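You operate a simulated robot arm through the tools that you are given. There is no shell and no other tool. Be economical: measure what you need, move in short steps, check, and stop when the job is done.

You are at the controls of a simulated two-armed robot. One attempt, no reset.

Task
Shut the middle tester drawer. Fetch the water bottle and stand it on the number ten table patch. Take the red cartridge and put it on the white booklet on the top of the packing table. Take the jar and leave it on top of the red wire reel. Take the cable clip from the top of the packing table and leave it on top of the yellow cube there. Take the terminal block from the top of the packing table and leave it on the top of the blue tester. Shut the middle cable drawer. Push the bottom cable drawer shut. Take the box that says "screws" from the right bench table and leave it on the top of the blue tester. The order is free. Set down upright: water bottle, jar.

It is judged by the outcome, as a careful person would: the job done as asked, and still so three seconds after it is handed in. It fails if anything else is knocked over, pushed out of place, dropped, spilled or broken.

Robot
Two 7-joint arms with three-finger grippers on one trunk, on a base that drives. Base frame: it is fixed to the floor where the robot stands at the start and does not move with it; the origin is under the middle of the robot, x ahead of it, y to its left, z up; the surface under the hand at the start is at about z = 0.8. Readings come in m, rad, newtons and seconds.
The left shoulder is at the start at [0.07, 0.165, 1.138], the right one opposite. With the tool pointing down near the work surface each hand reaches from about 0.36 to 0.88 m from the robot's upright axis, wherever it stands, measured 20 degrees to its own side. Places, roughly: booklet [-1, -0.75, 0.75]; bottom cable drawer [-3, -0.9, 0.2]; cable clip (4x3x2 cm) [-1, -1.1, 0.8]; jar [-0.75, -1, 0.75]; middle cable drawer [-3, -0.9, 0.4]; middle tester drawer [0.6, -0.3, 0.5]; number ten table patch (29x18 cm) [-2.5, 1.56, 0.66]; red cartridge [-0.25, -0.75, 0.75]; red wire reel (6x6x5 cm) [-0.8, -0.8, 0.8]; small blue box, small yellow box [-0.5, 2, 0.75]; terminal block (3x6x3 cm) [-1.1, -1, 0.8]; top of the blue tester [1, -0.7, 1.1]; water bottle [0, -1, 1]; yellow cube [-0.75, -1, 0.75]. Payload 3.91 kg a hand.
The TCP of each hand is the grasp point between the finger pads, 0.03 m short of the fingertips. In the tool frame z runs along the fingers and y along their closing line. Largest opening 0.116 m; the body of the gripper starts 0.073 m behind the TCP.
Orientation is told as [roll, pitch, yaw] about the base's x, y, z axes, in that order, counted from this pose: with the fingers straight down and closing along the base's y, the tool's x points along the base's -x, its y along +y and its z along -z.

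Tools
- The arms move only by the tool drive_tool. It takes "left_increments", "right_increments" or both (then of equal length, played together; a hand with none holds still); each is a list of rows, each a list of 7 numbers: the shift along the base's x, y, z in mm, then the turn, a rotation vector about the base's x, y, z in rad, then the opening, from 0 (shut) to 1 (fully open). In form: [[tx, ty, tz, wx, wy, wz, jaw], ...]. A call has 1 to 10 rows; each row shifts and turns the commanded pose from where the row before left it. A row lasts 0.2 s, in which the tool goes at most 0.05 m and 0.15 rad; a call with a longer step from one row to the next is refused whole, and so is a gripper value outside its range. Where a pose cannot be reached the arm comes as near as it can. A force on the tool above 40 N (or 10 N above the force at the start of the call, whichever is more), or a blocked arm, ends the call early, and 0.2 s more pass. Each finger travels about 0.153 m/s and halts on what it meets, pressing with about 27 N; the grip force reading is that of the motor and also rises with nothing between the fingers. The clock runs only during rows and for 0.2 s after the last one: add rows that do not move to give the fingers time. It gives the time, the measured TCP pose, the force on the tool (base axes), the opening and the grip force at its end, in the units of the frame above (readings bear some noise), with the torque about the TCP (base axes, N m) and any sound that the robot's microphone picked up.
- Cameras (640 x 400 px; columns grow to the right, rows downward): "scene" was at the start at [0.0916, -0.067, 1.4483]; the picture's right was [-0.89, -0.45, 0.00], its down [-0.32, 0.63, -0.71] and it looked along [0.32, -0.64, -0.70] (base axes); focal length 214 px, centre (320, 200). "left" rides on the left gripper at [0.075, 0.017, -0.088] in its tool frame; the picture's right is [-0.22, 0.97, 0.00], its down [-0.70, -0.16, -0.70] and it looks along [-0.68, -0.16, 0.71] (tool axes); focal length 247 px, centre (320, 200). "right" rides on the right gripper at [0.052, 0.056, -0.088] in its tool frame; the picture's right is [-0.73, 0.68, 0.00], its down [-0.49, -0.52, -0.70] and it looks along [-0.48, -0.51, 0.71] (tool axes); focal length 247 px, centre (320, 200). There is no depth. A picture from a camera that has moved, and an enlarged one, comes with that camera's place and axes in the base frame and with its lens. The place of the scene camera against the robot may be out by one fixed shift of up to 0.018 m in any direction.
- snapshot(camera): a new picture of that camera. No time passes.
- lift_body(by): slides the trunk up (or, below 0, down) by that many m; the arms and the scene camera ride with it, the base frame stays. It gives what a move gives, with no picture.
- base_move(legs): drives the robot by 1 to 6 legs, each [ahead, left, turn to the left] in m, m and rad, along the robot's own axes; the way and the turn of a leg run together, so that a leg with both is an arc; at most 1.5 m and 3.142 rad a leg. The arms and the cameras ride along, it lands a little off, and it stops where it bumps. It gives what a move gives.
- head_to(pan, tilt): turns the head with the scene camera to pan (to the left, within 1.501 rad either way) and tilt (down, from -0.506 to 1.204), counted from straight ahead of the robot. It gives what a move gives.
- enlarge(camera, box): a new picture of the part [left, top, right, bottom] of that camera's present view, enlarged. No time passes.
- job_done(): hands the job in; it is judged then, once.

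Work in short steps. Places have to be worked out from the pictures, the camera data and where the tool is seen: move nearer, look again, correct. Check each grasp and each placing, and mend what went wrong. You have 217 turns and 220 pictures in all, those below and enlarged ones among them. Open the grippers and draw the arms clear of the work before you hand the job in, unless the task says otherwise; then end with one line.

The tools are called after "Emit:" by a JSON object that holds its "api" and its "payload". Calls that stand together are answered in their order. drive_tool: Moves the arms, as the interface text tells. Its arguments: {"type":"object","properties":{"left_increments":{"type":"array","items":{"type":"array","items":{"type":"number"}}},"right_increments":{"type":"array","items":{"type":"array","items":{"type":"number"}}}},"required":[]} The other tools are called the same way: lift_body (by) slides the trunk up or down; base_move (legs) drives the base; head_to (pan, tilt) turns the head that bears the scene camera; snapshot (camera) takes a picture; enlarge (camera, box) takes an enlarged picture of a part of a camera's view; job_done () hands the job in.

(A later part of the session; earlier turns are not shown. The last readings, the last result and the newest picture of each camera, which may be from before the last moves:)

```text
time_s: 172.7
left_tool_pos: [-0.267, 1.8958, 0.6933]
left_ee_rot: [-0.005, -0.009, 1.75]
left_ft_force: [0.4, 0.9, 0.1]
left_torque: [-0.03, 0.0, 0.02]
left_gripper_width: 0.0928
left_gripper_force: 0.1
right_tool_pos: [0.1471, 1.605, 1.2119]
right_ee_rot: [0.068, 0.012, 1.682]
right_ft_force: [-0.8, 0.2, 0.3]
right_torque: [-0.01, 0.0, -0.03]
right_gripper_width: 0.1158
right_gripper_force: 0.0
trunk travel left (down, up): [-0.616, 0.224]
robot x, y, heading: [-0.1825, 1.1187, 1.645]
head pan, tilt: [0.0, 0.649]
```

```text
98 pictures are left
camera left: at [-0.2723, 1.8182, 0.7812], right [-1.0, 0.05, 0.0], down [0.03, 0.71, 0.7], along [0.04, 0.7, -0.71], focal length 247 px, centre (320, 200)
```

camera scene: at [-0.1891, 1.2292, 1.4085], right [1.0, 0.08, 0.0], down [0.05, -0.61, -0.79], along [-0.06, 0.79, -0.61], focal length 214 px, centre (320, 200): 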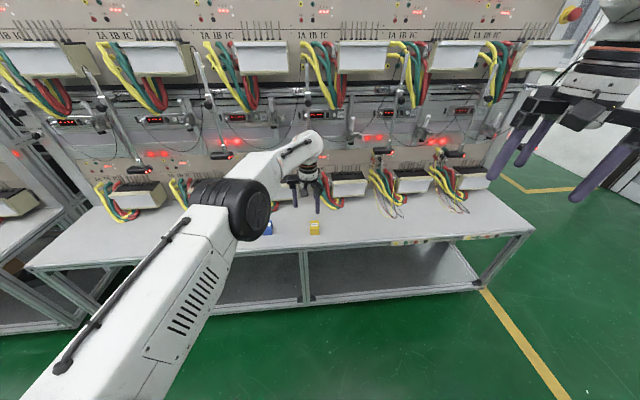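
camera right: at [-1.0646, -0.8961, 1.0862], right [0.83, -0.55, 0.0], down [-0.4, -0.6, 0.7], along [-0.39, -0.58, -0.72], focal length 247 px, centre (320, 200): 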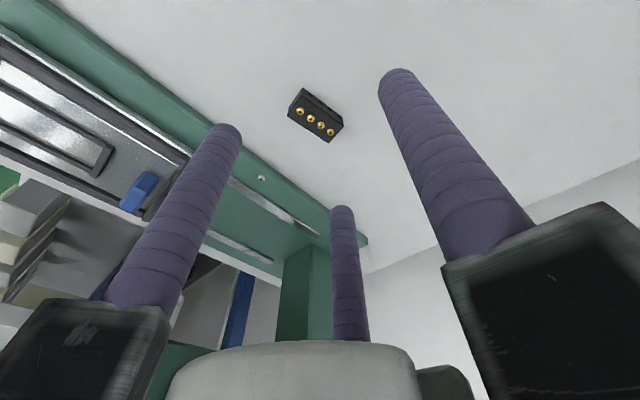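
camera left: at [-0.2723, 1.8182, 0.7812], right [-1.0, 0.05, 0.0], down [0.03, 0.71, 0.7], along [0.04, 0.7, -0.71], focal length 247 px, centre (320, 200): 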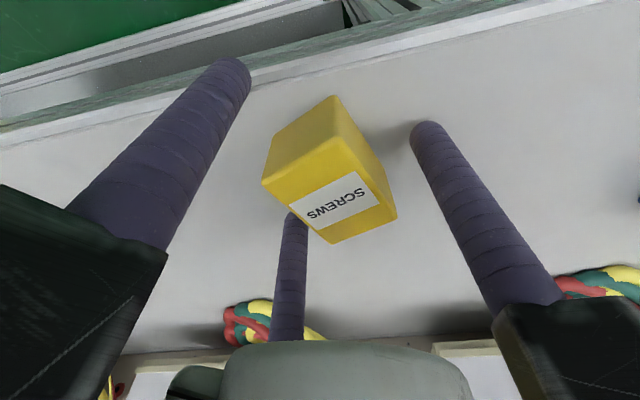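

The box sides are turned ~31°; I rotate the hand +0.35 to match its short side, recentre, and close.

Emit:
{"api": "base_move", "payload": {"legs": [[0.012, 0, 0]]}}

Emit:
{"api": "drive_tool", "payload": {"left_increments": [[-2, 0, 1, 0, 0, 0.12, 0.8], [-2, 0, 0, 0, 0, 0.12, 0.8], [-2, 0, 0, 0, 0, 0.11, 0.8], [0, 0, 0, 0, 0, 0, 0.8]]}}

Emit:
{"api": "snapshot", "payload": {"camera": "left"}}

```text
time_s: 173.4
left_tool_pos: [-0.2678, 1.9064, 0.6962]
left_ee_rot: [-0.005, -0.009, 1.749]
left_ft_force: [0.6, -0.4, -0.1]
left_torque: [0.0, -0.01, -0.03]
left_gripper_width: 0.0928
left_gripper_force: 0.0
right_tool_pos: [0.1468, 1.616, 1.2131]
right_ee_rot: [0.068, 0.007, 1.682]
right_ft_force: [-0.5, -0.5, 0.7]
right_torque: [0.02, 0.0, 0.0]
right_gripper_width: 0.1163
right_gripper_force: 0.1
trunk travel left (down, up): [-0.616, 0.224]
robot x, y, heading: [-0.1859, 1.1307, 1.652]
head pan, tilt: [0.0, 0.649]
```

```text
time_s: 174.4
left_tool_pos: [-0.2741, 1.9073, 0.6956]
left_ee_rot: [-0.005, -0.008, 2.1]
left_ft_force: [0.1, -0.9, -0.8]
left_torque: [0.01, 0.02, 0.04]
left_gripper_width: 0.0927
left_gripper_force: 0.1
right_tool_pos: [0.146, 1.6166, 1.2124]
right_ee_rot: [0.069, 0.012, 1.683]
right_ft_force: [-0.3, -0.8, -0.4]
right_torque: [0.0, 0.01, 0.0]
right_gripper_width: 0.1158
right_gripper_force: 0.0
trunk travel left (down, up): [-0.616, 0.224]
robot x, y, heading: [-0.185, 1.1283, 1.656]
head pan, tilt: [0.0, 0.649]
```

```text
97 pictures are left
camera left: at [-0.2521, 1.8328, 0.7821], right [-0.95, -0.3, 0.0], down [-0.21, 0.68, 0.7], along [-0.21, 0.67, -0.71], focal length 247 px, centre (320, 200)
```

left: 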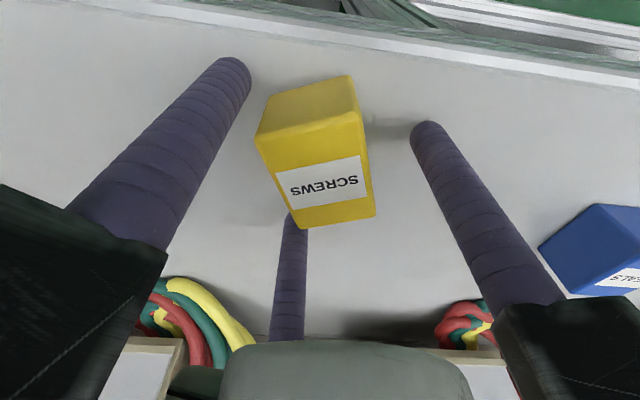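

The gripper visibly closes with three fingers around the centre, so some turning is natural. The box is centred; I grip now and lift by the trunk.

Emit:
{"api": "drive_tool", "payload": {"left_increments": [[0, 0, 0, 0, 0, 0, 0.5], [0, 0, 0, 0, 0, 0, 0.2], [0, 0, 0, 0, 0, 0, 0.2], [0, 0, 0, 0, 0, 0, 0.2]]}}

Emit:
{"api": "lift_body", "payload": {"by": 0.15}}

Emit:
{"api": "snapshot", "payload": {"camera": "left"}}

```text
time_s: 175.4
left_tool_pos: [-0.2735, 1.9084, 0.6958]
left_ee_rot: [-0.005, -0.005, 2.099]
left_ft_force: [-0.1, -0.1, 0.7]
left_torque: [-0.02, 0.0, 0.0]
left_gripper_width: 0.0508
left_gripper_force: 27.3
right_tool_pos: [0.1463, 1.6167, 1.2114]
right_ee_rot: [0.067, 0.01, 1.682]
right_ft_force: [0.6, 0.4, 0.4]
right_torque: [0.03, -0.02, 0.01]
right_gripper_width: 0.1163
right_gripper_force: 0.0
trunk travel left (down, up): [-0.616, 0.224]
robot x, y, heading: [-0.1855, 1.1267, 1.65]
head pan, tilt: [0.0, 0.649]
```

```text
time_s: 177.2
left_tool_pos: [-0.2739, 1.9077, 0.8444]
left_ee_rot: [-0.004, -0.006, 2.098]
left_ft_force: [0.2, 0.1, -0.3]
left_torque: [-0.02, 0.01, -0.01]
left_gripper_width: 0.0506
left_gripper_force: 26.5
right_tool_pos: [0.1455, 1.6165, 1.3615]
right_ee_rot: [0.067, 0.01, 1.682]
right_ft_force: [0.1, 0.7, -0.5]
right_torque: [0.02, 0.0, -0.02]
right_gripper_width: 0.1161
right_gripper_force: 0.1
trunk travel left (down, up): [-0.766, 0.074]
robot x, y, heading: [-0.1864, 1.1263, 1.651]
head pan, tilt: [0.0, 0.649]
```

```text
96 pictures are left
camera left: at [-0.2522, 1.8331, 0.9317], right [-0.95, -0.3, 0.0], down [-0.21, 0.68, 0.7], along [-0.21, 0.67, -0.71], focal length 247 px, centre (320, 200)
```

left: 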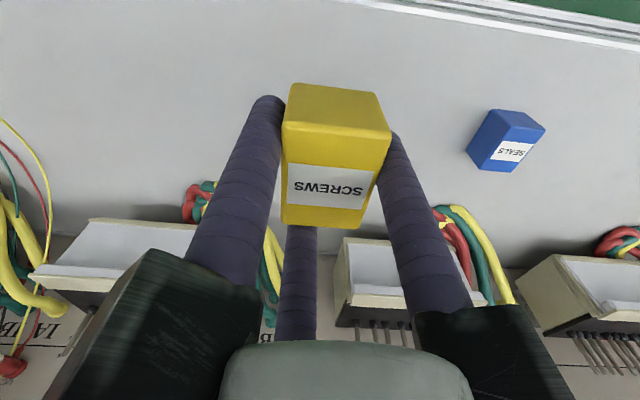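

Box firmly held. Back off, turn to the tester, and raise the hand.

Emit:
{"api": "base_move", "payload": {"legs": [[-0.4, 0, 0], [0, 0, -3.03], [0, 0.68, 0]]}}

Emit:
{"api": "drive_tool", "payload": {"left_increments": [[0, 10, 42, 0, 0, 0, 0.2], [0, 10, 42, 0, 0, 0, 0.2], [0, 10, 42, 0, 0, 0, 0.2], [0, 10, 42, 0, 0, 0, 0.2], [0, 10, 42, 0, 0, 0, 0.2], [0, 10, 42, 0, 0, 0, 0.2], [0, 10, 42, 0, 0, 0, 0.2], [0, 10, 42, 0, 0, 0, 0.2]]}}

Emit:
{"api": "snapshot", "payload": {"camera": "scene"}}

```text
time_s: 190.3
left_tool_pos: [0.6811, 0.0821, 0.8448]
left_ee_rot: [-0.003, -0.005, -0.946]
left_ft_force: [-0.2, 0.0, -0.8]
left_torque: [0.03, 0.03, -0.01]
left_gripper_width: 0.0499
left_gripper_force: 26.7
right_tool_pos: [0.2356, 0.3302, 1.361]
right_ee_rot: [0.069, 0.008, -1.361]
right_ft_force: [-0.3, 0.5, 1.2]
right_torque: [0.03, -0.02, 0.06]
right_gripper_width: 0.1158
right_gripper_force: 0.0
trunk travel left (down, up): [-0.766, 0.074]
robot x, y, heading: [0.5217, 0.8496, -1.393]
head pan, tilt: [0.0, 0.649]
```

```text
time_s: 192.1
left_tool_pos: [0.6711, 0.0867, 1.1785]
left_ee_rot: [-0.004, -0.005, -0.946]
left_ft_force: [-0.6, 0.1, -0.2]
left_torque: [-0.03, 0.02, 0.01]
left_gripper_width: 0.05
left_gripper_force: 27.1
left hand out of reach, approached as far as the arm can: row 1, 2, 3, 4, 5, 6, 8
right_tool_pos: [0.2367, 0.3293, 1.3617]
right_ee_rot: [0.068, 0.008, -1.362]
right_ft_force: [-0.3, 0.4, 0.5]
right_torque: [-0.01, 0.02, 0.03]
right_gripper_width: 0.1159
right_gripper_force: 0.0
trunk travel left (down, up): [-0.766, 0.074]
robot x, y, heading: [0.5198, 0.8452, -1.396]
head pan, tilt: [0.0, 0.649]
```

```text
95 pictures are left
camera scene: at [0.5482, 0.7203, 1.5503], right [-0.98, -0.18, 0.0], down [-0.11, 0.59, -0.8], along [0.14, -0.78, -0.6], focal length 214 px, centre (320, 200)
```

scene: 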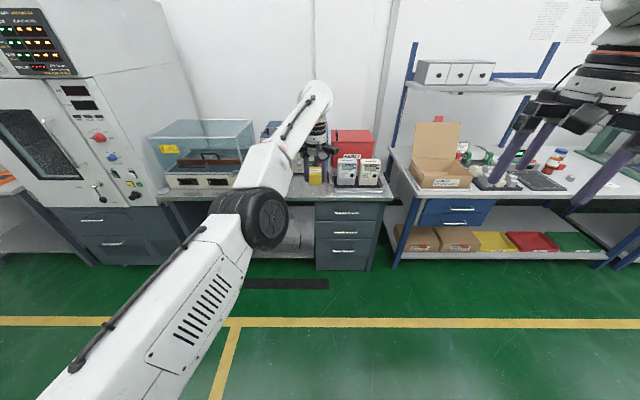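

I drive toward the tester, stopping short of the goal.

Emit:
{"api": "base_move", "payload": {"legs": [[0.45, 0.08, 0]]}}

Emit:
{"api": "snapshot", "payload": {"camera": "left"}}

Emit:
{"api": "snapshot", "payload": {"camera": "scene"}}

```text
time_s: 194.8
left_tool_pos: [0.8245, -0.3328, 1.1784]
left_ee_rot: [-0.004, -0.006, -0.949]
left_ft_force: [0.4, 0.5, -0.6]
left_torque: [-0.01, -0.02, -0.01]
left_gripper_width: 0.0501
left_gripper_force: 27.3
right_tool_pos: [0.3887, -0.0864, 1.3629]
right_ee_rot: [0.067, 0.008, -1.366]
right_ft_force: [0.2, -0.5, -0.4]
right_torque: [0.0, -0.04, 0.0]
right_gripper_width: 0.1161
right_gripper_force: 0.0
trunk travel left (down, up): [-0.766, 0.074]
robot x, y, heading: [0.6738, 0.4316, -1.396]
head pan, tilt: [0.0, 0.649]
```

```text
94 pictures are left
camera left: at [0.7931, -0.2614, 1.2651], right [0.92, 0.39, 0.0], down [0.28, -0.65, 0.7], along [0.27, -0.65, -0.71], focal length 247 px, centre (320, 200)
```

left: 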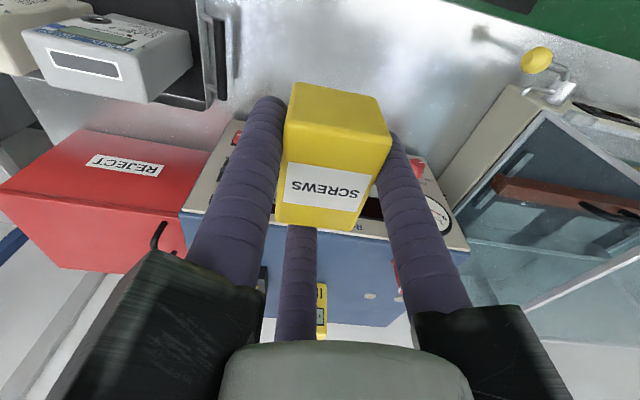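

```text
93 pictures are left
camera scene: at [0.7036, 0.3019, 1.5504], right [-0.98, -0.17, 0.0], down [-0.1, 0.59, -0.8], along [0.14, -0.78, -0.6], focal length 214 px, centre (320, 200)
```

scene: 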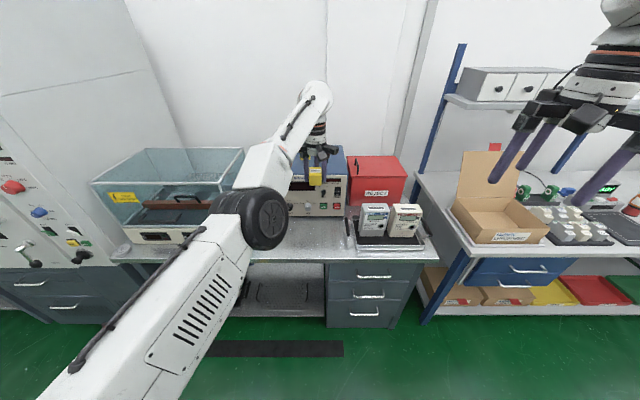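

Target spot (0.90,-0.56), in front of thermometer and block. Drive the last 0.237.

Emit:
{"api": "base_move", "payload": {"legs": [[0.235, 0.033, 0]]}}

Emit:
{"api": "snapshot", "payload": {"camera": "left"}}

Emit:
{"api": "enlarge", "payload": {"camera": "scene", "box": [240, 110, 420, 250]}}

```text
time_s: 196.5
left_tool_pos: [0.8957, -0.5555, 1.179]
left_ee_rot: [-0.004, -0.005, -0.95]
left_ft_force: [0.2, 0.3, 0.0]
left_torque: [0.02, -0.03, -0.01]
left_gripper_width: 0.0502
left_gripper_force: 26.8
right_tool_pos: [0.4606, -0.3095, 1.3626]
right_ee_rot: [0.067, 0.008, -1.365]
right_ft_force: [-0.6, 0.0, 0.4]
right_torque: [-0.05, -0.02, -0.03]
right_gripper_width: 0.116
right_gripper_force: 0.1
trunk travel left (down, up): [-0.766, 0.074]
robot x, y, heading: [0.7469, 0.208, -1.393]
head pan, tilt: [0.0, 0.649]
```

```text
92 pictures are left
camera left: at [0.8648, -0.484, 1.2657], right [0.92, 0.38, 0.0], down [0.27, -0.65, 0.7], along [0.27, -0.65, -0.71], focal length 247 px, centre (320, 200)
```

left: 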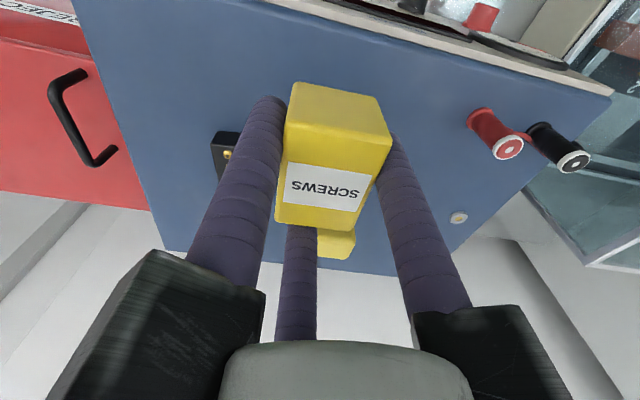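

```text
2.86 times, centred on (330, 180) of scene
camera zoom: at [0.7759, 0.0794, 1.5505], right [-0.99, -0.17, 0.0], down [-0.1, 0.59, -0.8], along [0.14, -0.79, -0.6], focal length 613 px, centre (291, 257)
```

zoom: 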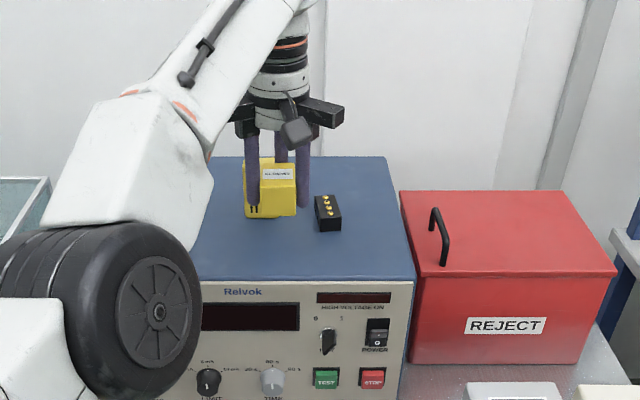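

Clear of thermometer and block. Lower to contact.

Emit:
{"api": "drive_tool", "payload": {"left_increments": [[0, 0, -30, 0, 0, 0, 0.2], [0, 0, -30, 0, 0, 0, 0.2], [0, 0, -15, 0, 0, 0, 0.2], [0, 0, -6, 0, 0, 0, 0.2], [0, 0, 0, 0, 0, 0, 0.2]]}}

Emit:
{"api": "snapshot", "payload": {"camera": "left"}}

```text
time_s: 197.7
left_tool_pos: [0.8936, -0.5694, 1.0978]
left_ee_rot: [-0.002, -0.005, -0.949]
left_ft_force: [-1.4, -0.2, -0.2]
left_torque: [0.01, 0.02, -0.04]
left_gripper_width: 0.0501
left_gripper_force: 26.7
left hand out of reach, approached as far as the arm can: row 1, 2, 4
right_tool_pos: [0.4625, -0.3102, 1.3621]
right_ee_rot: [0.068, 0.011, -1.366]
right_ft_force: [-0.3, 0.2, 0.0]
right_torque: [0.01, 0.02, 0.01]
right_gripper_width: 0.1159
right_gripper_force: 0.0
trunk travel left (down, up): [-0.766, 0.074]
robot x, y, heading: [0.748, 0.2064, -1.402]
head pan, tilt: [0.0, 0.649]
```

```text
90 pictures are left
camera left: at [0.8618, -0.499, 1.1859], right [0.92, 0.38, 0.0], down [0.27, -0.66, 0.7], along [0.27, -0.65, -0.71], focal length 247 px, centre (320, 200)
```

left: 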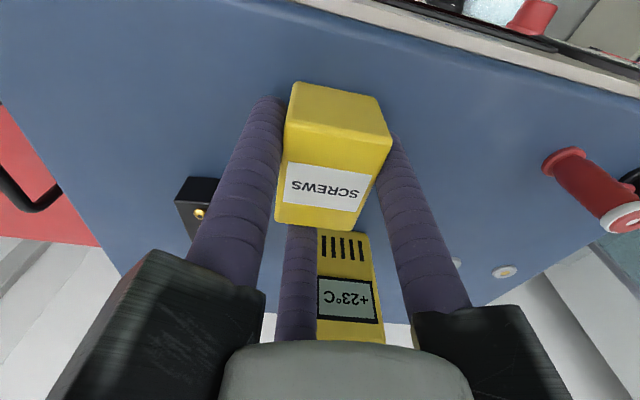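

Nearly down. Final 6 mm with the trunk.

Emit:
{"api": "lift_body", "payload": {"by": -0.006}}

```text
time_s: 198.3
left_tool_pos: [0.8933, -0.568, 1.0964]
left_ee_rot: [-0.005, -0.008, -0.949]
left_ft_force: [-0.3, -5.2, 18.5]
left_torque: [0.44, 0.04, 0.01]
left_gripper_width: 0.05
left_gripper_force: 26.7
right_tool_pos: [0.4622, -0.3093, 1.3556]
right_ee_rot: [0.068, 0.01, -1.368]
right_ft_force: [0.3, -0.6, 0.4]
right_torque: [-0.03, 0.0, -0.03]
right_gripper_width: 0.1159
right_gripper_force: 0.1
trunk travel left (down, up): [-0.76, 0.08]
robot x, y, heading: [0.7474, 0.2052, -1.397]
head pan, tilt: [0.0, 0.649]
```

Contact. Relieve slightly, open a little, and lift with the trunk.

Emit:
{"api": "lift_body", "payload": {"by": 0.004}}

Emit:
{"api": "drive_tool", "payload": {"left_increments": [[0, 0, 0, 0, 0, 0, 0.5], [0, 0, 0, 0, 0, 0, 0.55], [0, 0, 0, 0, 0, 0, 0.55]]}}

Emit:
{"api": "lift_body", "payload": {"by": 0.075}}

Emit:
{"api": "snapshot", "payload": {"camera": "left"}}

```text
time_s: 198.8
left_tool_pos: [0.8934, -0.5685, 1.0967]
left_ee_rot: [-0.001, -0.004, -0.95]
left_ft_force: [1.2, -2.6, 8.0]
left_torque: [-0.18, -0.02, 0.03]
left_gripper_width: 0.05
left_gripper_force: 26.7
right_tool_pos: [0.4619, -0.309, 1.3598]
right_ee_rot: [0.068, 0.008, -1.366]
right_ft_force: [-0.1, -0.4, -0.7]
right_torque: [0.02, -0.01, -0.01]
right_gripper_width: 0.116
right_gripper_force: 0.0
trunk travel left (down, up): [-0.764, 0.076]
robot x, y, heading: [0.7424, 0.2067, -1.391]
head pan, tilt: [0.0, 0.649]
```

```text
time_s: 199.6
left_tool_pos: [0.8934, -0.5683, 1.0974]
left_ee_rot: [-0.002, -0.003, -0.95]
left_ft_force: [-0.2, 0.1, 0.2]
left_torque: [0.0, -0.01, 0.0]
left_gripper_width: 0.0641
left_gripper_force: 0.1
right_tool_pos: [0.4623, -0.3109, 1.3603]
right_ee_rot: [0.066, 0.009, -1.367]
right_ft_force: [-0.5, 0.3, -0.7]
right_torque: [0.04, 0.01, 0.02]
right_gripper_width: 0.1161
right_gripper_force: 0.1
trunk travel left (down, up): [-0.764, 0.076]
robot x, y, heading: [0.7472, 0.2048, -1.396]
head pan, tilt: [0.0, 0.649]
```

```text
time_s: 200.7
left_tool_pos: [0.8928, -0.5705, 1.1717]
left_ee_rot: [-0.001, -0.003, -0.95]
left_ft_force: [-0.2, 0.1, 0.5]
left_torque: [0.0, 0.03, 0.03]
left_gripper_width: 0.0637
left_gripper_force: 0.0
right_tool_pos: [0.4618, -0.3111, 1.4347]
right_ee_rot: [0.068, 0.011, -1.365]
right_ft_force: [-0.8, -0.6, 0.0]
right_torque: [-0.01, 0.0, 0.02]
right_gripper_width: 0.1159
right_gripper_force: 0.1
trunk travel left (down, up): [-0.839, 0.001]
robot x, y, heading: [0.7507, 0.2076, -1.395]
head pan, tilt: [0.0, 0.649]
```

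```text
89 pictures are left
camera left: at [0.8619, -0.4989, 1.2591], right [0.92, 0.38, 0.0], down [0.27, -0.66, 0.7], along [0.27, -0.65, -0.71], focal length 247 px, centre (320, 200)
```

left: 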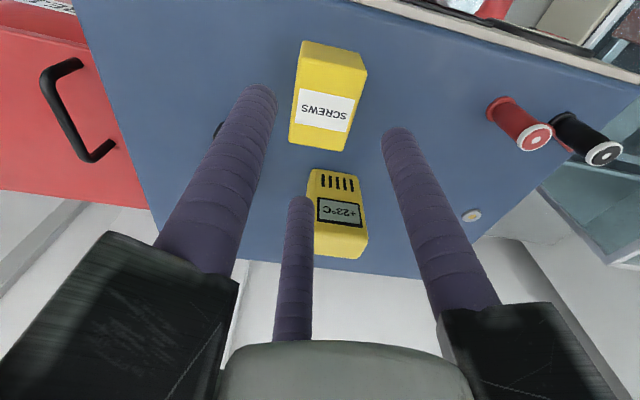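

Box placed on the tester beside the thermometer. Now I back off, tuck the left arm, and drive toward the left end of the packing table.

Emit:
{"api": "base_move", "payload": {"legs": [[-0.4, 0, 0]]}}

Emit:
{"api": "drive_tool", "payload": {"left_increments": [[5, 40, 5, 0, 0, -0.05, 0.6], [5, 40, 5, 0, 0, -0.05, 0.6], [5, 40, 5, 0, 0, -0.05, 0.6], [5, 40, 5, 0, 0, -0.05, 0.6], [5, 40, 5, 0, 0, -0.05, 0.6], [5, 40, 5, 0, 0, -0.05, 0.6], [5, 40, 5, 0, 0, -0.05, 0.6]], "right_increments": [[0, 0, -40, 0, 0, 0, 1], [0, 0, -40, 0, 0, 0, 1], [0, 0, -40, 0, 0, 0, 1], [0, 0, -40, 0, 0, 0, 1], [0, 0, -40, 0, 0, 0, 1], [0, 0, -40, 0, 0, 0, 1], [0, 0, -20, 0, 0, 0, 1]]}}

Emit:
{"api": "base_move", "payload": {"legs": [[0, -0.82, 0.02], [0.3, 0, 0]]}}

Emit:
{"api": "snapshot", "payload": {"camera": "scene"}}

Emit:
{"api": "snapshot", "payload": {"camera": "right"}}

```text
time_s: 203.2
left_tool_pos: [0.823, -0.1851, 1.172]
left_ee_rot: [-0.003, 0.0, -0.954]
left_ft_force: [0.6, 0.0, 0.0]
left_torque: [0.02, 0.04, 0.0]
left_gripper_width: 0.0637
left_gripper_force: 0.2
right_tool_pos: [0.3929, 0.0765, 1.4344]
right_ee_rot: [0.068, 0.011, -1.369]
right_ft_force: [-0.5, -0.9, -0.4]
right_torque: [0.01, 0.01, -0.02]
right_gripper_width: 0.1159
right_gripper_force: 0.1
trunk travel left (down, up): [-0.839, 0.001]
robot x, y, heading: [0.6801, 0.593, -1.397]
head pan, tilt: [0.0, 0.649]
```

```text
time_s: 204.8
left_tool_pos: [0.8215, -0.1674, 1.2553]
left_ee_rot: [0.001, -0.001, -1.306]
left_ft_force: [-0.5, 0.4, 0.0]
left_torque: [0.0, 0.01, 0.03]
left_gripper_width: 0.0697
left_gripper_force: 0.0
left hand out of reach, approached as far as the arm can: row 1, 2, 3, 4, 5, 6, 7
right_tool_pos: [0.3931, 0.0785, 1.1758]
right_ee_rot: [0.067, 0.008, -1.369]
right_ft_force: [0.9, -0.2, 0.3]
right_torque: [0.0, -0.01, -0.01]
right_gripper_width: 0.1163
right_gripper_force: 0.0
trunk travel left (down, up): [-0.839, 0.001]
robot x, y, heading: [0.6797, 0.5952, -1.402]
head pan, tilt: [0.0, 0.649]
```

```text
time_s: 210.8
left_tool_pos: [0.1215, -0.6053, 1.2568]
left_ee_rot: [-0.001, -0.003, -1.258]
left_ft_force: [-0.1, 0.2, -0.5]
left_torque: [-0.01, 0.0, -0.01]
left_gripper_width: 0.0694
left_gripper_force: 0.0
right_tool_pos: [-0.32, -0.3818, 1.1767]
right_ee_rot: [0.069, 0.009, -1.323]
right_ft_force: [0.8, -0.2, 0.4]
right_torque: [0.01, 0.01, -0.02]
right_gripper_width: 0.1161
right_gripper_force: 0.1
trunk travel left (down, up): [-0.839, 0.001]
robot x, y, heading: [-0.0566, 0.1452, -1.352]
head pan, tilt: [0.0, 0.649]
```

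```text
88 pictures are left
camera scene: at [-0.0223, 0.0203, 1.6235], right [-0.98, -0.22, 0.0], down [-0.13, 0.59, -0.8], along [0.17, -0.78, -0.6], focal length 214 px, centre (320, 200)
```

scene: 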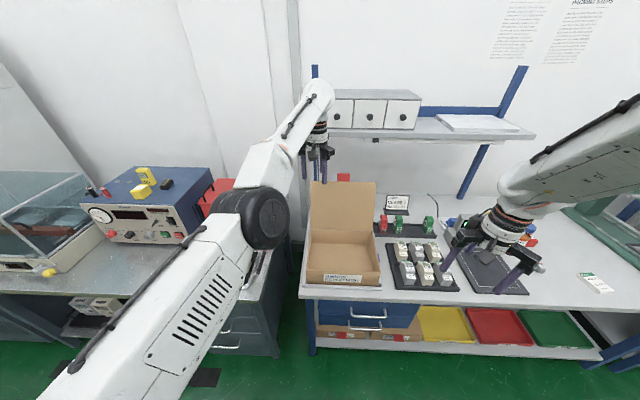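

```text
87 pictures are left
camera right: at [-0.2849, -0.3185, 1.2706], right [0.84, -0.54, 0.04], down [-0.43, -0.62, 0.66], along [-0.33, -0.57, -0.75], focal length 247 px, centre (320, 200)
```

right: 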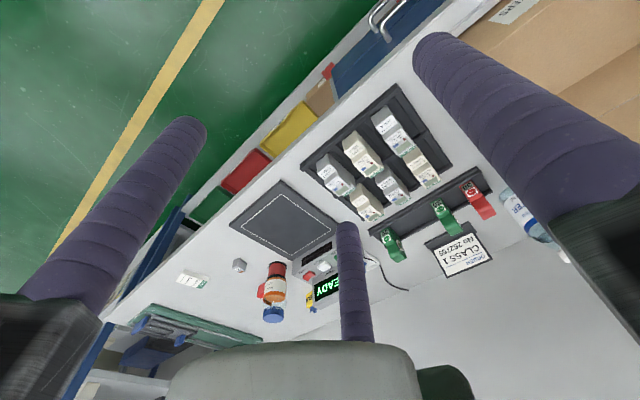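

The left arm didn't fold. I lower the trunk and then try retracting it toward its own side.

Emit:
{"api": "lift_body", "payload": {"by": -0.15}}

Emit:
{"api": "drive_tool", "payload": {"left_increments": [[10, 30, 0, 0, 0, 0, 0.6], [10, 30, 0, 0, 0, 0, 0.6], [10, 30, 0, 0, 0, 0, 0.6], [10, 30, 0, 0, 0, 0, 0.6], [10, 30, 0, 0, 0, 0, 0.6], [10, 30, 0, 0, 0, 0, 0.6]]}}

```text
time_s: 212.5
left_tool_pos: [0.1212, -0.6079, 1.1054]
left_ee_rot: [0.0, -0.001, -1.257]
left_ft_force: [0.6, -0.1, -0.8]
left_torque: [0.01, -0.01, -0.01]
left_gripper_width: 0.0696
left_gripper_force: 0.1
right_tool_pos: [-0.3195, -0.3821, 1.0268]
right_ee_rot: [0.068, 0.009, -1.323]
right_ft_force: [-0.2, 0.1, -0.4]
right_torque: [-0.01, 0.04, 0.01]
right_gripper_width: 0.116
right_gripper_force: 0.2
trunk travel left (down, up): [-0.689, 0.151]
robot x, y, heading: [-0.0543, 0.1492, -1.348]
head pan, tilt: [0.0, 0.649]
```

```text
time_s: 213.9
left_tool_pos: [0.1611, -0.6, 1.1418]
left_ee_rot: [0.0, 0.0, -1.254]
left_ft_force: [0.1, 0.4, -0.2]
left_torque: [0.02, -0.03, 0.01]
left_gripper_width: 0.0696
left_gripper_force: 0.2
left hand out of reach, approached as far as the arm can: row 1, 2, 3, 4, 5, 6
right_tool_pos: [-0.3199, -0.3816, 1.0274]
right_ee_rot: [0.068, 0.008, -1.322]
right_ft_force: [0.3, -0.7, 0.4]
right_torque: [-0.02, -0.01, -0.02]
right_gripper_width: 0.1158
right_gripper_force: 0.1
trunk travel left (down, up): [-0.689, 0.151]
robot x, y, heading: [-0.0585, 0.1488, -1.355]
head pan, tilt: [0.0, 0.649]
```

The elbow is stretched straight (singular). I perturb with a tilt plus downward/inward motion to make it bend.

Emit:
{"api": "drive_tool", "payload": {"left_increments": [[0, 20, -20, -0.1, -0.03, 0, 0.6], [0, 20, -20, -0.1, -0.03, 0, 0.6], [0, 20, -20, -0.1, -0.03, 0, 0.6], [0, 20, -10, -0.1, -0.03, 0, 0.6], [0, 20, 0, 0, 0, 0, 0.6], [0, 20, 0, 0, 0, 0, 0.6]]}}

Emit:
{"api": "snapshot", "payload": {"camera": "scene"}}

```text
time_s: 215.3
left_tool_pos: [0.1419, -0.6937, 1.1287]
left_ee_rot: [-0.012, -0.42, -1.254]
left_ft_force: [0.0, 0.0, -0.3]
left_torque: [-0.02, 0.01, 0.0]
left_gripper_width: 0.0696
left_gripper_force: 0.1
left hand out of reach, approached as far as the arm can: row 1, 2, 3, 4, 5, 6
right_tool_pos: [-0.3203, -0.3812, 1.0273]
right_ee_rot: [0.07, 0.008, -1.324]
right_ft_force: [-0.5, -0.5, -0.1]
right_torque: [0.0, -0.01, 0.01]
right_gripper_width: 0.1158
right_gripper_force: 0.1
trunk travel left (down, up): [-0.689, 0.151]
robot x, y, heading: [-0.058, 0.1436, -1.352]
head pan, tilt: [0.0, 0.649]
```

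```text
86 pictures are left
camera scene: at [-0.0222, 0.0181, 1.4732], right [-0.98, -0.22, 0.0], down [-0.13, 0.59, -0.8], along [0.17, -0.78, -0.6], focal length 214 px, centre (320, 200)
```

scene: 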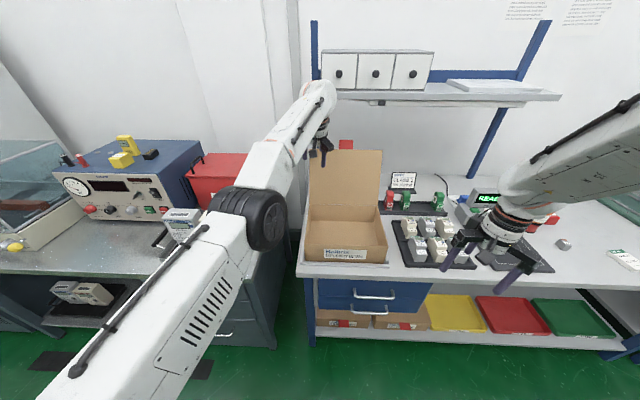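

The elbow must bend by moving the hand inward to the right, not left. I restore the tilt and move the hand right/back.

Emit:
{"api": "drive_tool", "payload": {"left_increments": [[-30, 10, 0, 0.1, 0.03, 0, 0.6], [-30, 10, 0, 0.1, 0.03, 0, 0.6], [-30, 15, 0, 0.1, 0.03, 0, 0.6], [-30, 20, 0, 0.1, 0.03, 0, 0.6], [-20, 25, 0, 0, 0, 0, 0.6], [-10, 30, 0, 0, 0, 0, 0.6], [0, 30, 0, 0, 0, 0, 0.6], [0, 30, 0, 0, 0, 0, 0.6]]}}

Emit:
{"api": "snapshot", "payload": {"camera": "scene"}}

```text
time_s: 217.1
left_tool_pos: [0.0387, -0.4796, 1.1242]
left_ee_rot: [-0.001, -0.004, -1.257]
left_ft_force: [-0.1, 0.5, 0.0]
left_torque: [-0.06, -0.01, 0.0]
left_gripper_width: 0.0696
left_gripper_force: 0.0
left hand out of reach, approached as far as the arm can: row 1, 2, 3
right_tool_pos: [-0.3203, -0.3797, 1.028]
right_ee_rot: [0.068, 0.007, -1.323]
right_ft_force: [-0.4, 1.4, -0.5]
right_torque: [-0.03, 0.0, 0.01]
right_gripper_width: 0.116
right_gripper_force: 0.0
trunk travel left (down, up): [-0.689, 0.151]
robot x, y, heading: [-0.0568, 0.1484, -1.355]
head pan, tilt: [0.0, 0.649]
```

```text
85 pictures are left
camera scene: at [-0.0221, 0.0206, 1.4735], right [-0.98, -0.22, 0.0], down [-0.13, 0.59, -0.8], along [0.17, -0.78, -0.6], focal length 214 px, centre (320, 200)
```

scene: 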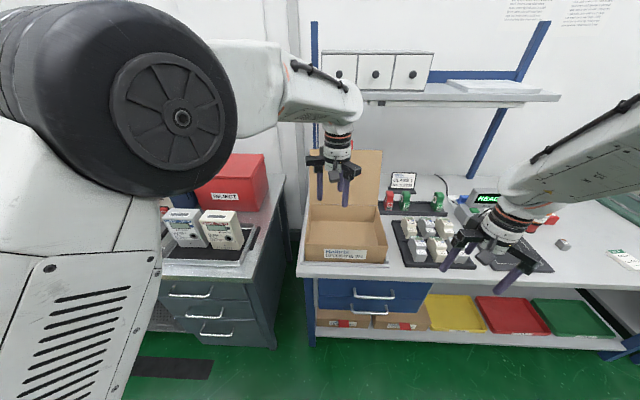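

The elbow is bent again. I retract a bit more, then drive forward 0.25 and look at the cartridge.

Emit:
{"api": "drive_tool", "payload": {"left_increments": [[0, 30, 0, 0, 0, 0, 0.6], [0, 30, 0, 0, 0, 0, 0.6], [0, 20, 0, 0, 0, 0, 0.6]], "right_increments": [[20, 0, 5, 0.012, 0.067, 0, 1], [20, 0, 5, 0, 0, 0, 1], [20, 0, 5, 0, 0, 0, 1]]}}

Emit:
{"api": "base_move", "payload": {"legs": [[0.25, 0, 0]]}}

Emit:
{"api": "snapshot", "payload": {"camera": "scene"}}

Emit:
{"api": "snapshot", "payload": {"camera": "right"}}

```text
time_s: 217.9
left_tool_pos: [0.0407, -0.4023, 1.1235]
left_ee_rot: [-0.002, 0.0, -1.256]
left_ft_force: [0.5, -0.2, 0.1]
left_torque: [-0.01, -0.01, 0.02]
left_gripper_width: 0.0697
left_gripper_force: 0.0
right_tool_pos: [-0.2596, -0.3832, 1.0444]
right_ee_rot: [0.006, 0.036, -1.325]
right_ft_force: [-0.3, -0.1, 0.5]
right_torque: [0.02, 0.0, 0.0]
right_gripper_width: 0.1158
right_gripper_force: 0.0
trunk travel left (down, up): [-0.689, 0.151]
robot x, y, heading: [-0.0545, 0.1433, -1.355]
head pan, tilt: [0.0, 0.649]
```

```text
time_s: 219.8
left_tool_pos: [0.0947, -0.6474, 1.1246]
left_ee_rot: [0.0, -0.003, -1.254]
left_ft_force: [-0.3, 0.0, -0.6]
left_torque: [0.03, 0.0, -0.03]
left_gripper_width: 0.0697
left_gripper_force: 0.1
right_tool_pos: [-0.2045, -0.6289, 1.0436]
right_ee_rot: [0.008, 0.037, -1.323]
right_ft_force: [0.5, -0.2, 0.8]
right_torque: [-0.03, -0.02, 0.01]
right_gripper_width: 0.1162
right_gripper_force: 0.1
trunk travel left (down, up): [-0.689, 0.151]
robot x, y, heading: [-0.0045, -0.0992, -1.349]
head pan, tilt: [0.0, 0.649]
```

```text
84 pictures are left
camera scene: at [0.0327, -0.2266, 1.4734], right [-0.98, -0.22, 0.0], down [-0.13, 0.59, -0.8], along [0.17, -0.78, -0.6], focal length 214 px, centre (320, 200)
```

scene: 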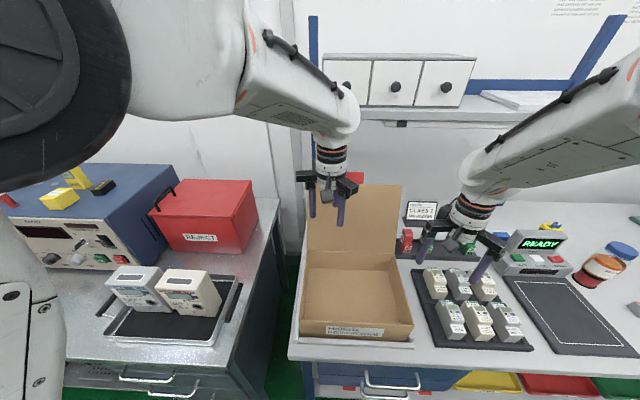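

```text
83 pictures are left
camera right: at [-0.1631, -0.5676, 1.1353], right [0.84, -0.54, -0.02], down [-0.39, -0.63, 0.68], along [-0.38, -0.56, -0.73], focal length 247 px, centre (320, 200)
```

right: 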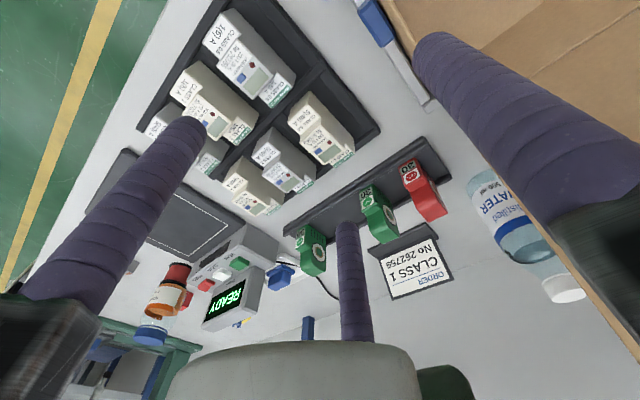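

Zoom in on the red cartridge.

Emit:
{"api": "enlarge", "payload": {"camera": "right", "box": [340, 130, 500, 250]}}

Emit:
{"api": "enlarge", "payload": {"camera": "scene", "box": [370, 190, 480, 280]}}

```text
3.33 times, centred on (420, 190) of right
camera zoom: at [-0.1631, -0.5676, 1.1353], right [0.84, -0.54, -0.02], down [-0.39, -0.63, 0.68], along [-0.38, -0.56, -0.73], focal length 823 px, centre (-13, 233)
```

zoom: 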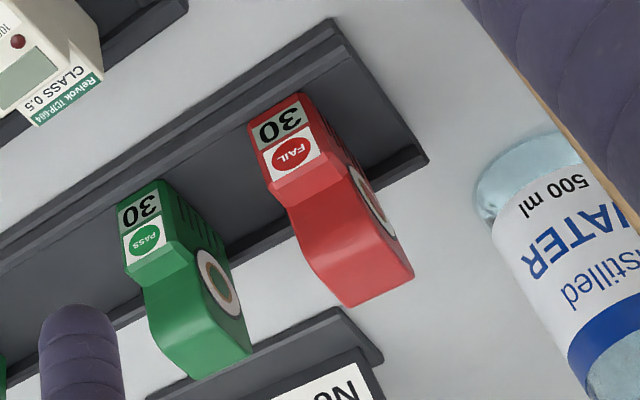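

```text
4.44 times, centred on (425, 235) of scene
camera zoom: at [0.0327, -0.2266, 1.4734], right [-0.98, -0.22, 0.0], down [-0.13, 0.59, -0.8], along [0.17, -0.78, -0.6], focal length 953 px, centre (-147, 44)
```

zoom: 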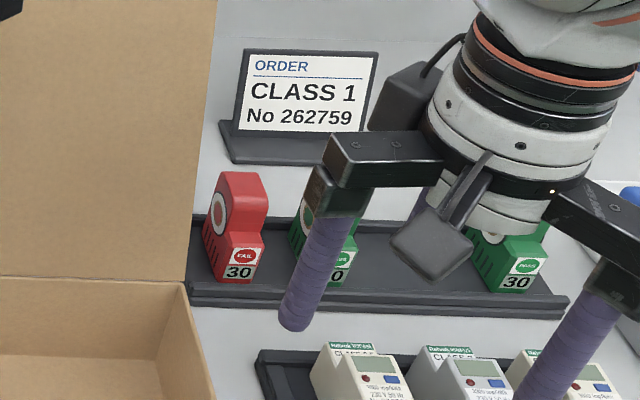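

The grippers act as three-jaw (one finger on +y, a pair on −y), so I align the cartridge's depth with the pair and offset slightly. I move the right hand above it with a narrowed opening.

Emit:
{"api": "drive_tool", "payload": {"right_increments": [[3, -40, 0, -0.038, 0, -0.035, 0.78], [3, -40, 0, 0, 0, -0.035, 0.78], [4, -40, 0, 0, 0, -0.035, 0.78], [4, -40, -10, 0, 0, 0, 0.78], [4, -40, -20, 0, 0, 0, 0.78], [2, -38, -20, 0, 0, 0, 0.78], [0, 0, 0, 0, 0, 0, 0.78]]}}

Emit:
{"api": "snapshot", "payload": {"camera": "right"}}

Emit:
{"api": "snapshot", "payload": {"camera": "scene"}}

```text
time_s: 221.3
left_tool_pos: [0.094, -0.6472, 1.1238]
left_ee_rot: [-0.002, -0.004, -1.254]
left_ft_force: [0.3, 0.7, 1.1]
left_torque: [-0.04, 0.03, 0.02]
left_gripper_width: 0.0696
left_gripper_force: 0.1
right_tool_pos: [-0.1848, -0.8652, 0.9942]
right_ee_rot: [0.0, -0.001, -1.429]
right_ft_force: [0.3, 0.9, 0.5]
right_torque: [-0.02, 0.0, -0.01]
right_gripper_width: 0.0906
right_gripper_force: 0.1
trunk travel left (down, up): [-0.689, 0.151]
robot x, y, heading: [0.0001, -0.1016, -1.354]
head pan, tilt: [0.0, 0.649]
```

```text
80 pictures are left
camera right: at [-0.1364, -0.8065, 1.0827], right [0.78, -0.63, 0.0], down [-0.45, -0.55, 0.7], along [-0.44, -0.55, -0.71], focal length 247 px, centre (320, 200)
```

right: 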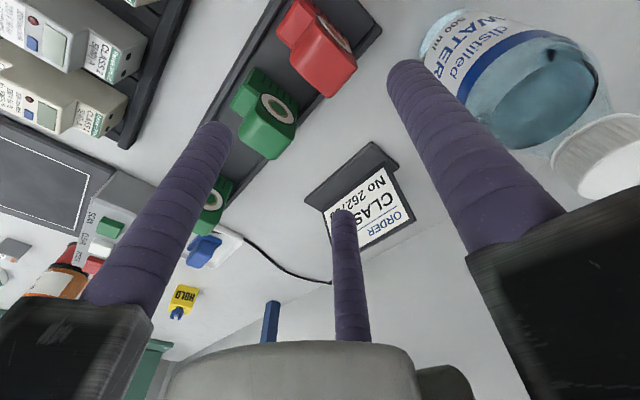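

```text
79 pictures are left
camera scene: at [0.0329, -0.2257, 1.4734], right [-0.98, -0.22, 0.0], down [-0.13, 0.59, -0.8], along [0.17, -0.78, -0.6], focal length 214 px, centre (320, 200)
```

scene: 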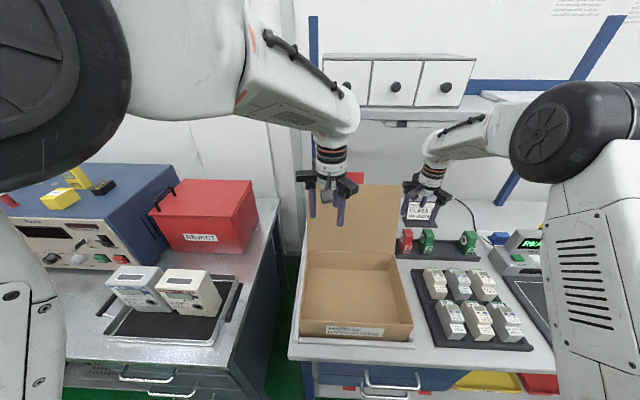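

Cartridge centre ≈(-0.170,-0.853). I adjust and lower to z 0.90 for a check.

Emit:
{"api": "drive_tool", "payload": {"right_increments": [[2, 11, -30, 0, 0, 0, 0.78], [0, 0, -35, 0, 0, 0, 0.78], [0, 0, -30, 0, 0, 0, 0.78], [0, 0, 0, 0, 0, 0, 0.78]]}}

Emit:
{"api": "snapshot", "payload": {"camera": "right"}}

Emit:
{"api": "enlarge", "payload": {"camera": "scene", "box": [370, 180, 490, 270]}}

```text
time_s: 222.3
left_tool_pos: [0.0944, -0.6465, 1.1242]
left_ee_rot: [-0.001, 0.0, -1.255]
left_ft_force: [0.2, -0.2, 0.2]
left_torque: [-0.01, 0.03, -0.04]
left_gripper_width: 0.0696
left_gripper_force: 0.1
right_tool_pos: [-0.1857, -0.8562, 0.8979]
right_ee_rot: [-0.002, 0.0, -1.429]
right_ft_force: [-0.4, 0.2, 0.2]
right_torque: [-0.06, 0.01, -0.04]
right_gripper_width: 0.0907
right_gripper_force: 0.0
trunk travel left (down, up): [-0.689, 0.151]
robot x, y, heading: [-0.0022, -0.1019, -1.349]
head pan, tilt: [0.0, 0.649]
```

```text
78 pictures are left
camera right: at [-0.1371, -0.796, 0.9878], right [0.78, -0.63, 0.0], down [-0.45, -0.56, 0.7], along [-0.44, -0.55, -0.71], focal length 247 px, centre (320, 200)
```

right: 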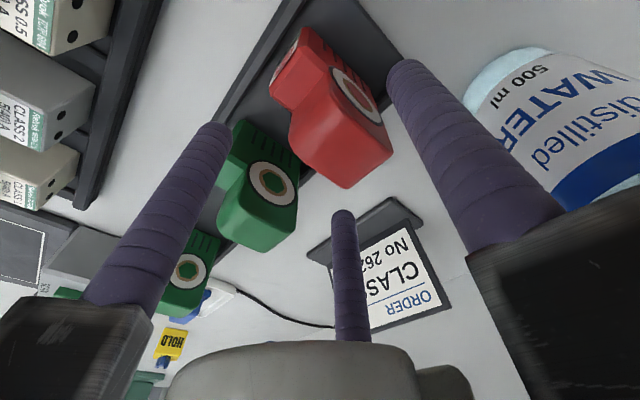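

```text
4.44 times, centred on (430, 225) of scene
camera zoom: at [0.0329, -0.2267, 1.4733], right [-0.98, -0.22, 0.0], down [-0.13, 0.59, -0.8], along [0.17, -0.78, -0.6], focal length 953 px, centre (-169, 89)
```

zoom: 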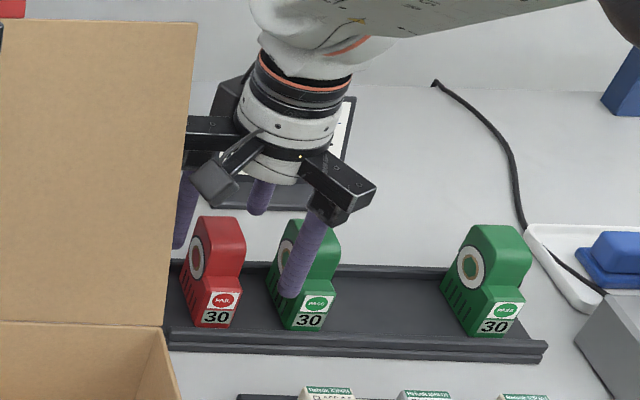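

Slightly tight to the green one; I narrow to 0.69, shift +5 mm, and lower to 0.853.

Emit:
{"api": "drive_tool", "payload": {"right_increments": [[5, 3, 0, 0, 0, 0, 0.69], [0, 0, 0, 0, 0, 0, 0.69], [0, 0, -22, 0, 0, 0, 0.69], [0, 0, -22, 0, 0, 0, 0.69], [0, 0, 0, 0, 0, 0, 0.69]]}}

Emit:
{"api": "snapshot", "payload": {"camera": "right"}}

Emit:
{"api": "enlarge", "payload": {"camera": "scene", "box": [370, 180, 490, 270]}}

```text
time_s: 223.6
left_tool_pos: [0.0954, -0.6474, 1.1246]
left_ee_rot: [-0.001, 0.0, -1.254]
left_ft_force: [0.3, 0.0, -0.3]
left_torque: [-0.01, -0.02, 0.0]
left_gripper_width: 0.0696
left_gripper_force: 0.0
right_tool_pos: [-0.1775, -0.8517, 0.8544]
right_ee_rot: [-0.003, 0.0, -1.428]
right_ft_force: [-0.2, -0.3, 10.2]
right_torque: [0.31, 0.3, 0.05]
right_gripper_width: 0.0802
right_gripper_force: 0.4
trunk travel left (down, up): [-0.689, 0.151]
robot x, y, heading: [-0.0039, -0.0989, -1.348]
head pan, tilt: [0.0, 0.649]
```

```text
76 pictures are left
camera right: at [-0.1302, -0.7927, 0.9429], right [0.78, -0.63, 0.0], down [-0.45, -0.55, 0.7], along [-0.44, -0.55, -0.71], focal length 247 px, centre (320, 200)
```

right: 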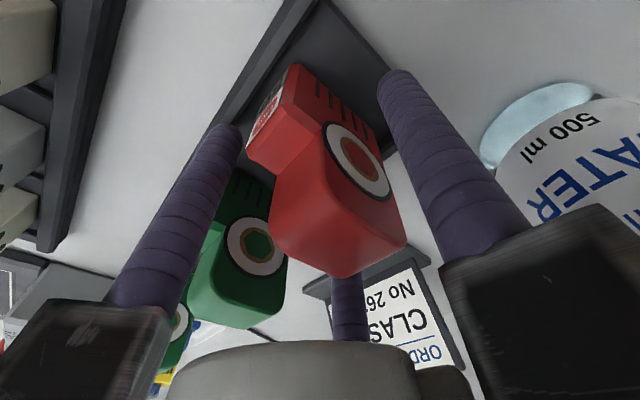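

```text
4.44 times, centred on (430, 225) of scene
camera zoom: at [0.0329, -0.2264, 1.4735], right [-0.98, -0.22, 0.0], down [-0.13, 0.59, -0.8], along [0.17, -0.78, -0.6], focal length 953 px, centre (-169, 89)
```

zoom: 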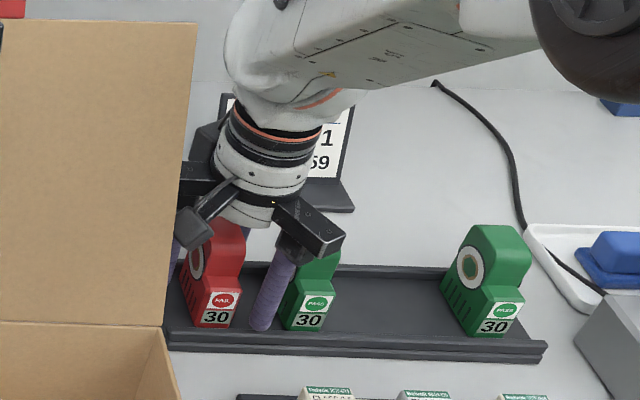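

Finger sits between red and green; a tip touches the tray's lip, so I raise 5 mm and close.

Emit:
{"api": "drive_tool", "payload": {"right_increments": [[0, 0, 6, 0, 0, 0, 0.69], [0, 0, 0, 0, 0, 0, 0.5], [0, 0, 0, 0, 0, 0, 0.25], [0, 0, 0, 0, 0, 0, 0.1], [0, 0, 0, 0, 0, 0, 0.1]]}}

Emit:
{"api": "snapshot", "payload": {"camera": "right"}}

```text
time_s: 224.8
left_tool_pos: [0.096, -0.6486, 1.1243]
left_ee_rot: [0.0, -0.001, -1.253]
left_ft_force: [1.3, -0.2, -0.3]
left_torque: [-0.01, 0.0, 0.0]
left_gripper_width: 0.0697
left_gripper_force: 0.0
right_tool_pos: [-0.1791, -0.8511, 0.8583]
right_ee_rot: [-0.002, -0.001, -1.431]
right_ft_force: [1.0, -0.2, -0.2]
right_torque: [0.04, -0.01, -0.02]
right_gripper_width: 0.0438
right_gripper_force: 27.4
trunk travel left (down, up): [-0.689, 0.151]
robot x, y, heading: [0.0001, -0.0991, -1.351]
head pan, tilt: [0.0, 0.649]
```

```text
74 pictures are left
camera right: at [-0.1304, -0.7923, 0.9474], right [0.78, -0.63, 0.0], down [-0.45, -0.56, 0.7], along [-0.44, -0.54, -0.71], focal length 247 px, centre (320, 200)
```

right: 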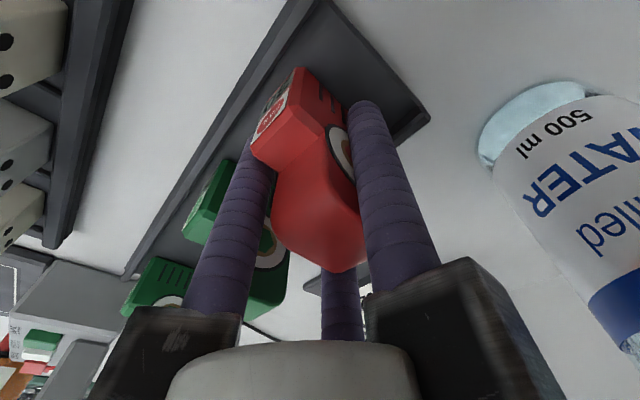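

Gripped. Lift 110 mm and check.

Emit:
{"api": "drive_tool", "payload": {"right_increments": [[0, 0, 20, 0, 0, 0, 0.1], [0, 0, 40, 0, 0, 0, 0.1], [0, 10, 40, 0, 0, 0, 0.1], [0, 30, 30, 0, 0, 0, 0.1], [0, 40, 10, 0, 0, 0, 0.1]]}}

Emit:
{"api": "snapshot", "payload": {"camera": "right"}}

Emit:
{"api": "snapshot", "payload": {"camera": "scene"}}

```text
time_s: 225.9
left_tool_pos: [0.0948, -0.6464, 1.1246]
left_ee_rot: [0.002, -0.002, -1.255]
left_ft_force: [0.4, 0.5, 0.2]
left_torque: [-0.01, -0.01, -0.02]
left_gripper_width: 0.0698
left_gripper_force: 0.0
right_tool_pos: [-0.1768, -0.7697, 1.0032]
right_ee_rot: [-0.004, -0.003, -1.43]
right_ft_force: [-4.3, -0.9, 1.6]
right_torque: [0.12, -0.51, -0.06]
right_gripper_width: 0.0436
right_gripper_force: 26.5
trunk travel left (down, up): [-0.689, 0.151]
robot x, y, heading: [-0.0068, -0.1018, -1.348]
head pan, tilt: [0.0, 0.649]
```

```text
73 pictures are left
camera right: at [-0.1298, -0.71, 1.0917], right [0.78, -0.63, 0.0], down [-0.45, -0.55, 0.7], along [-0.44, -0.55, -0.71], focal length 247 px, centre (320, 200)
```

right: 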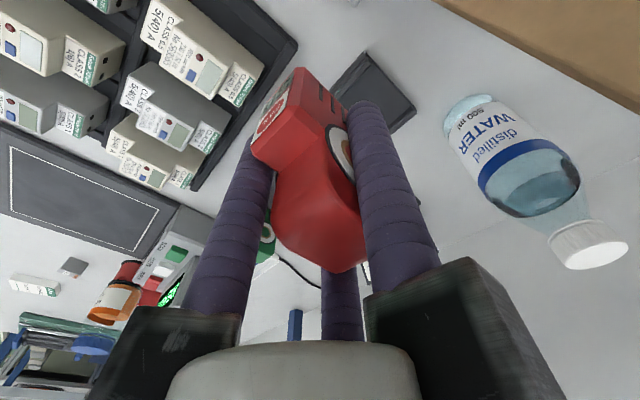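

```text
72 pictures are left
camera scene: at [0.0318, -0.2251, 1.4735], right [-0.98, -0.22, 0.0], down [-0.13, 0.59, -0.8], along [0.17, -0.78, -0.6], focal length 214 px, centre (320, 200)
```

scene: 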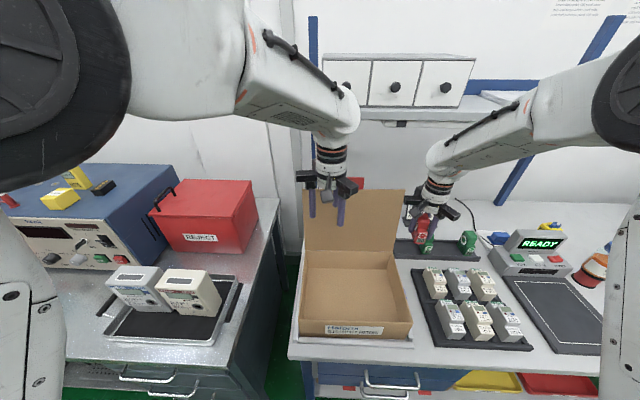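

A side force of ~4 N: the gripper is brushing the carton flap. I move away to −x at once and recheck.

Emit:
{"api": "drive_tool", "payload": {"right_increments": [[-30, 0, 0, 0, 0, 0, 0.1], [-30, 0, 0, 0, 0, 0, 0.1], [0, 0, 0, 0, 0, 0, 0.1]]}}

Emit:
{"api": "snapshot", "payload": {"camera": "scene"}}

```text
time_s: 226.8
left_tool_pos: [0.0966, -0.6491, 1.1232]
left_ee_rot: [-0.002, -0.001, -1.255]
left_ft_force: [0.2, 0.2, -0.4]
left_torque: [0.04, 0.03, 0.01]
left_gripper_width: 0.0696
left_gripper_force: 0.1
right_tool_pos: [-0.236, -0.7704, 0.9994]
right_ee_rot: [-0.002, 0.003, -1.427]
right_ft_force: [-0.2, 0.0, -0.8]
right_torque: [0.01, 0.04, 0.02]
right_gripper_width: 0.0436
right_gripper_force: 27.3
trunk travel left (down, up): [-0.689, 0.151]
robot x, y, heading: [-0.0012, -0.099, -1.35]
head pan, tilt: [0.0, 0.649]
```

```text
71 pictures are left
camera scene: at [0.034, -0.2281, 1.4731], right [-0.98, -0.22, 0.0], down [-0.13, 0.59, -0.8], along [0.17, -0.78, -0.61], focal length 214 px, centre (320, 200)
```

scene: 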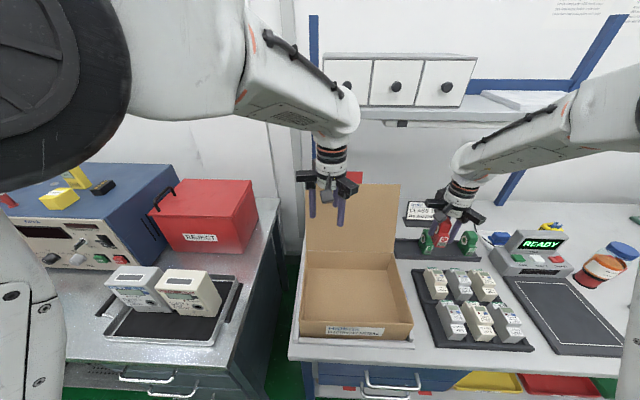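

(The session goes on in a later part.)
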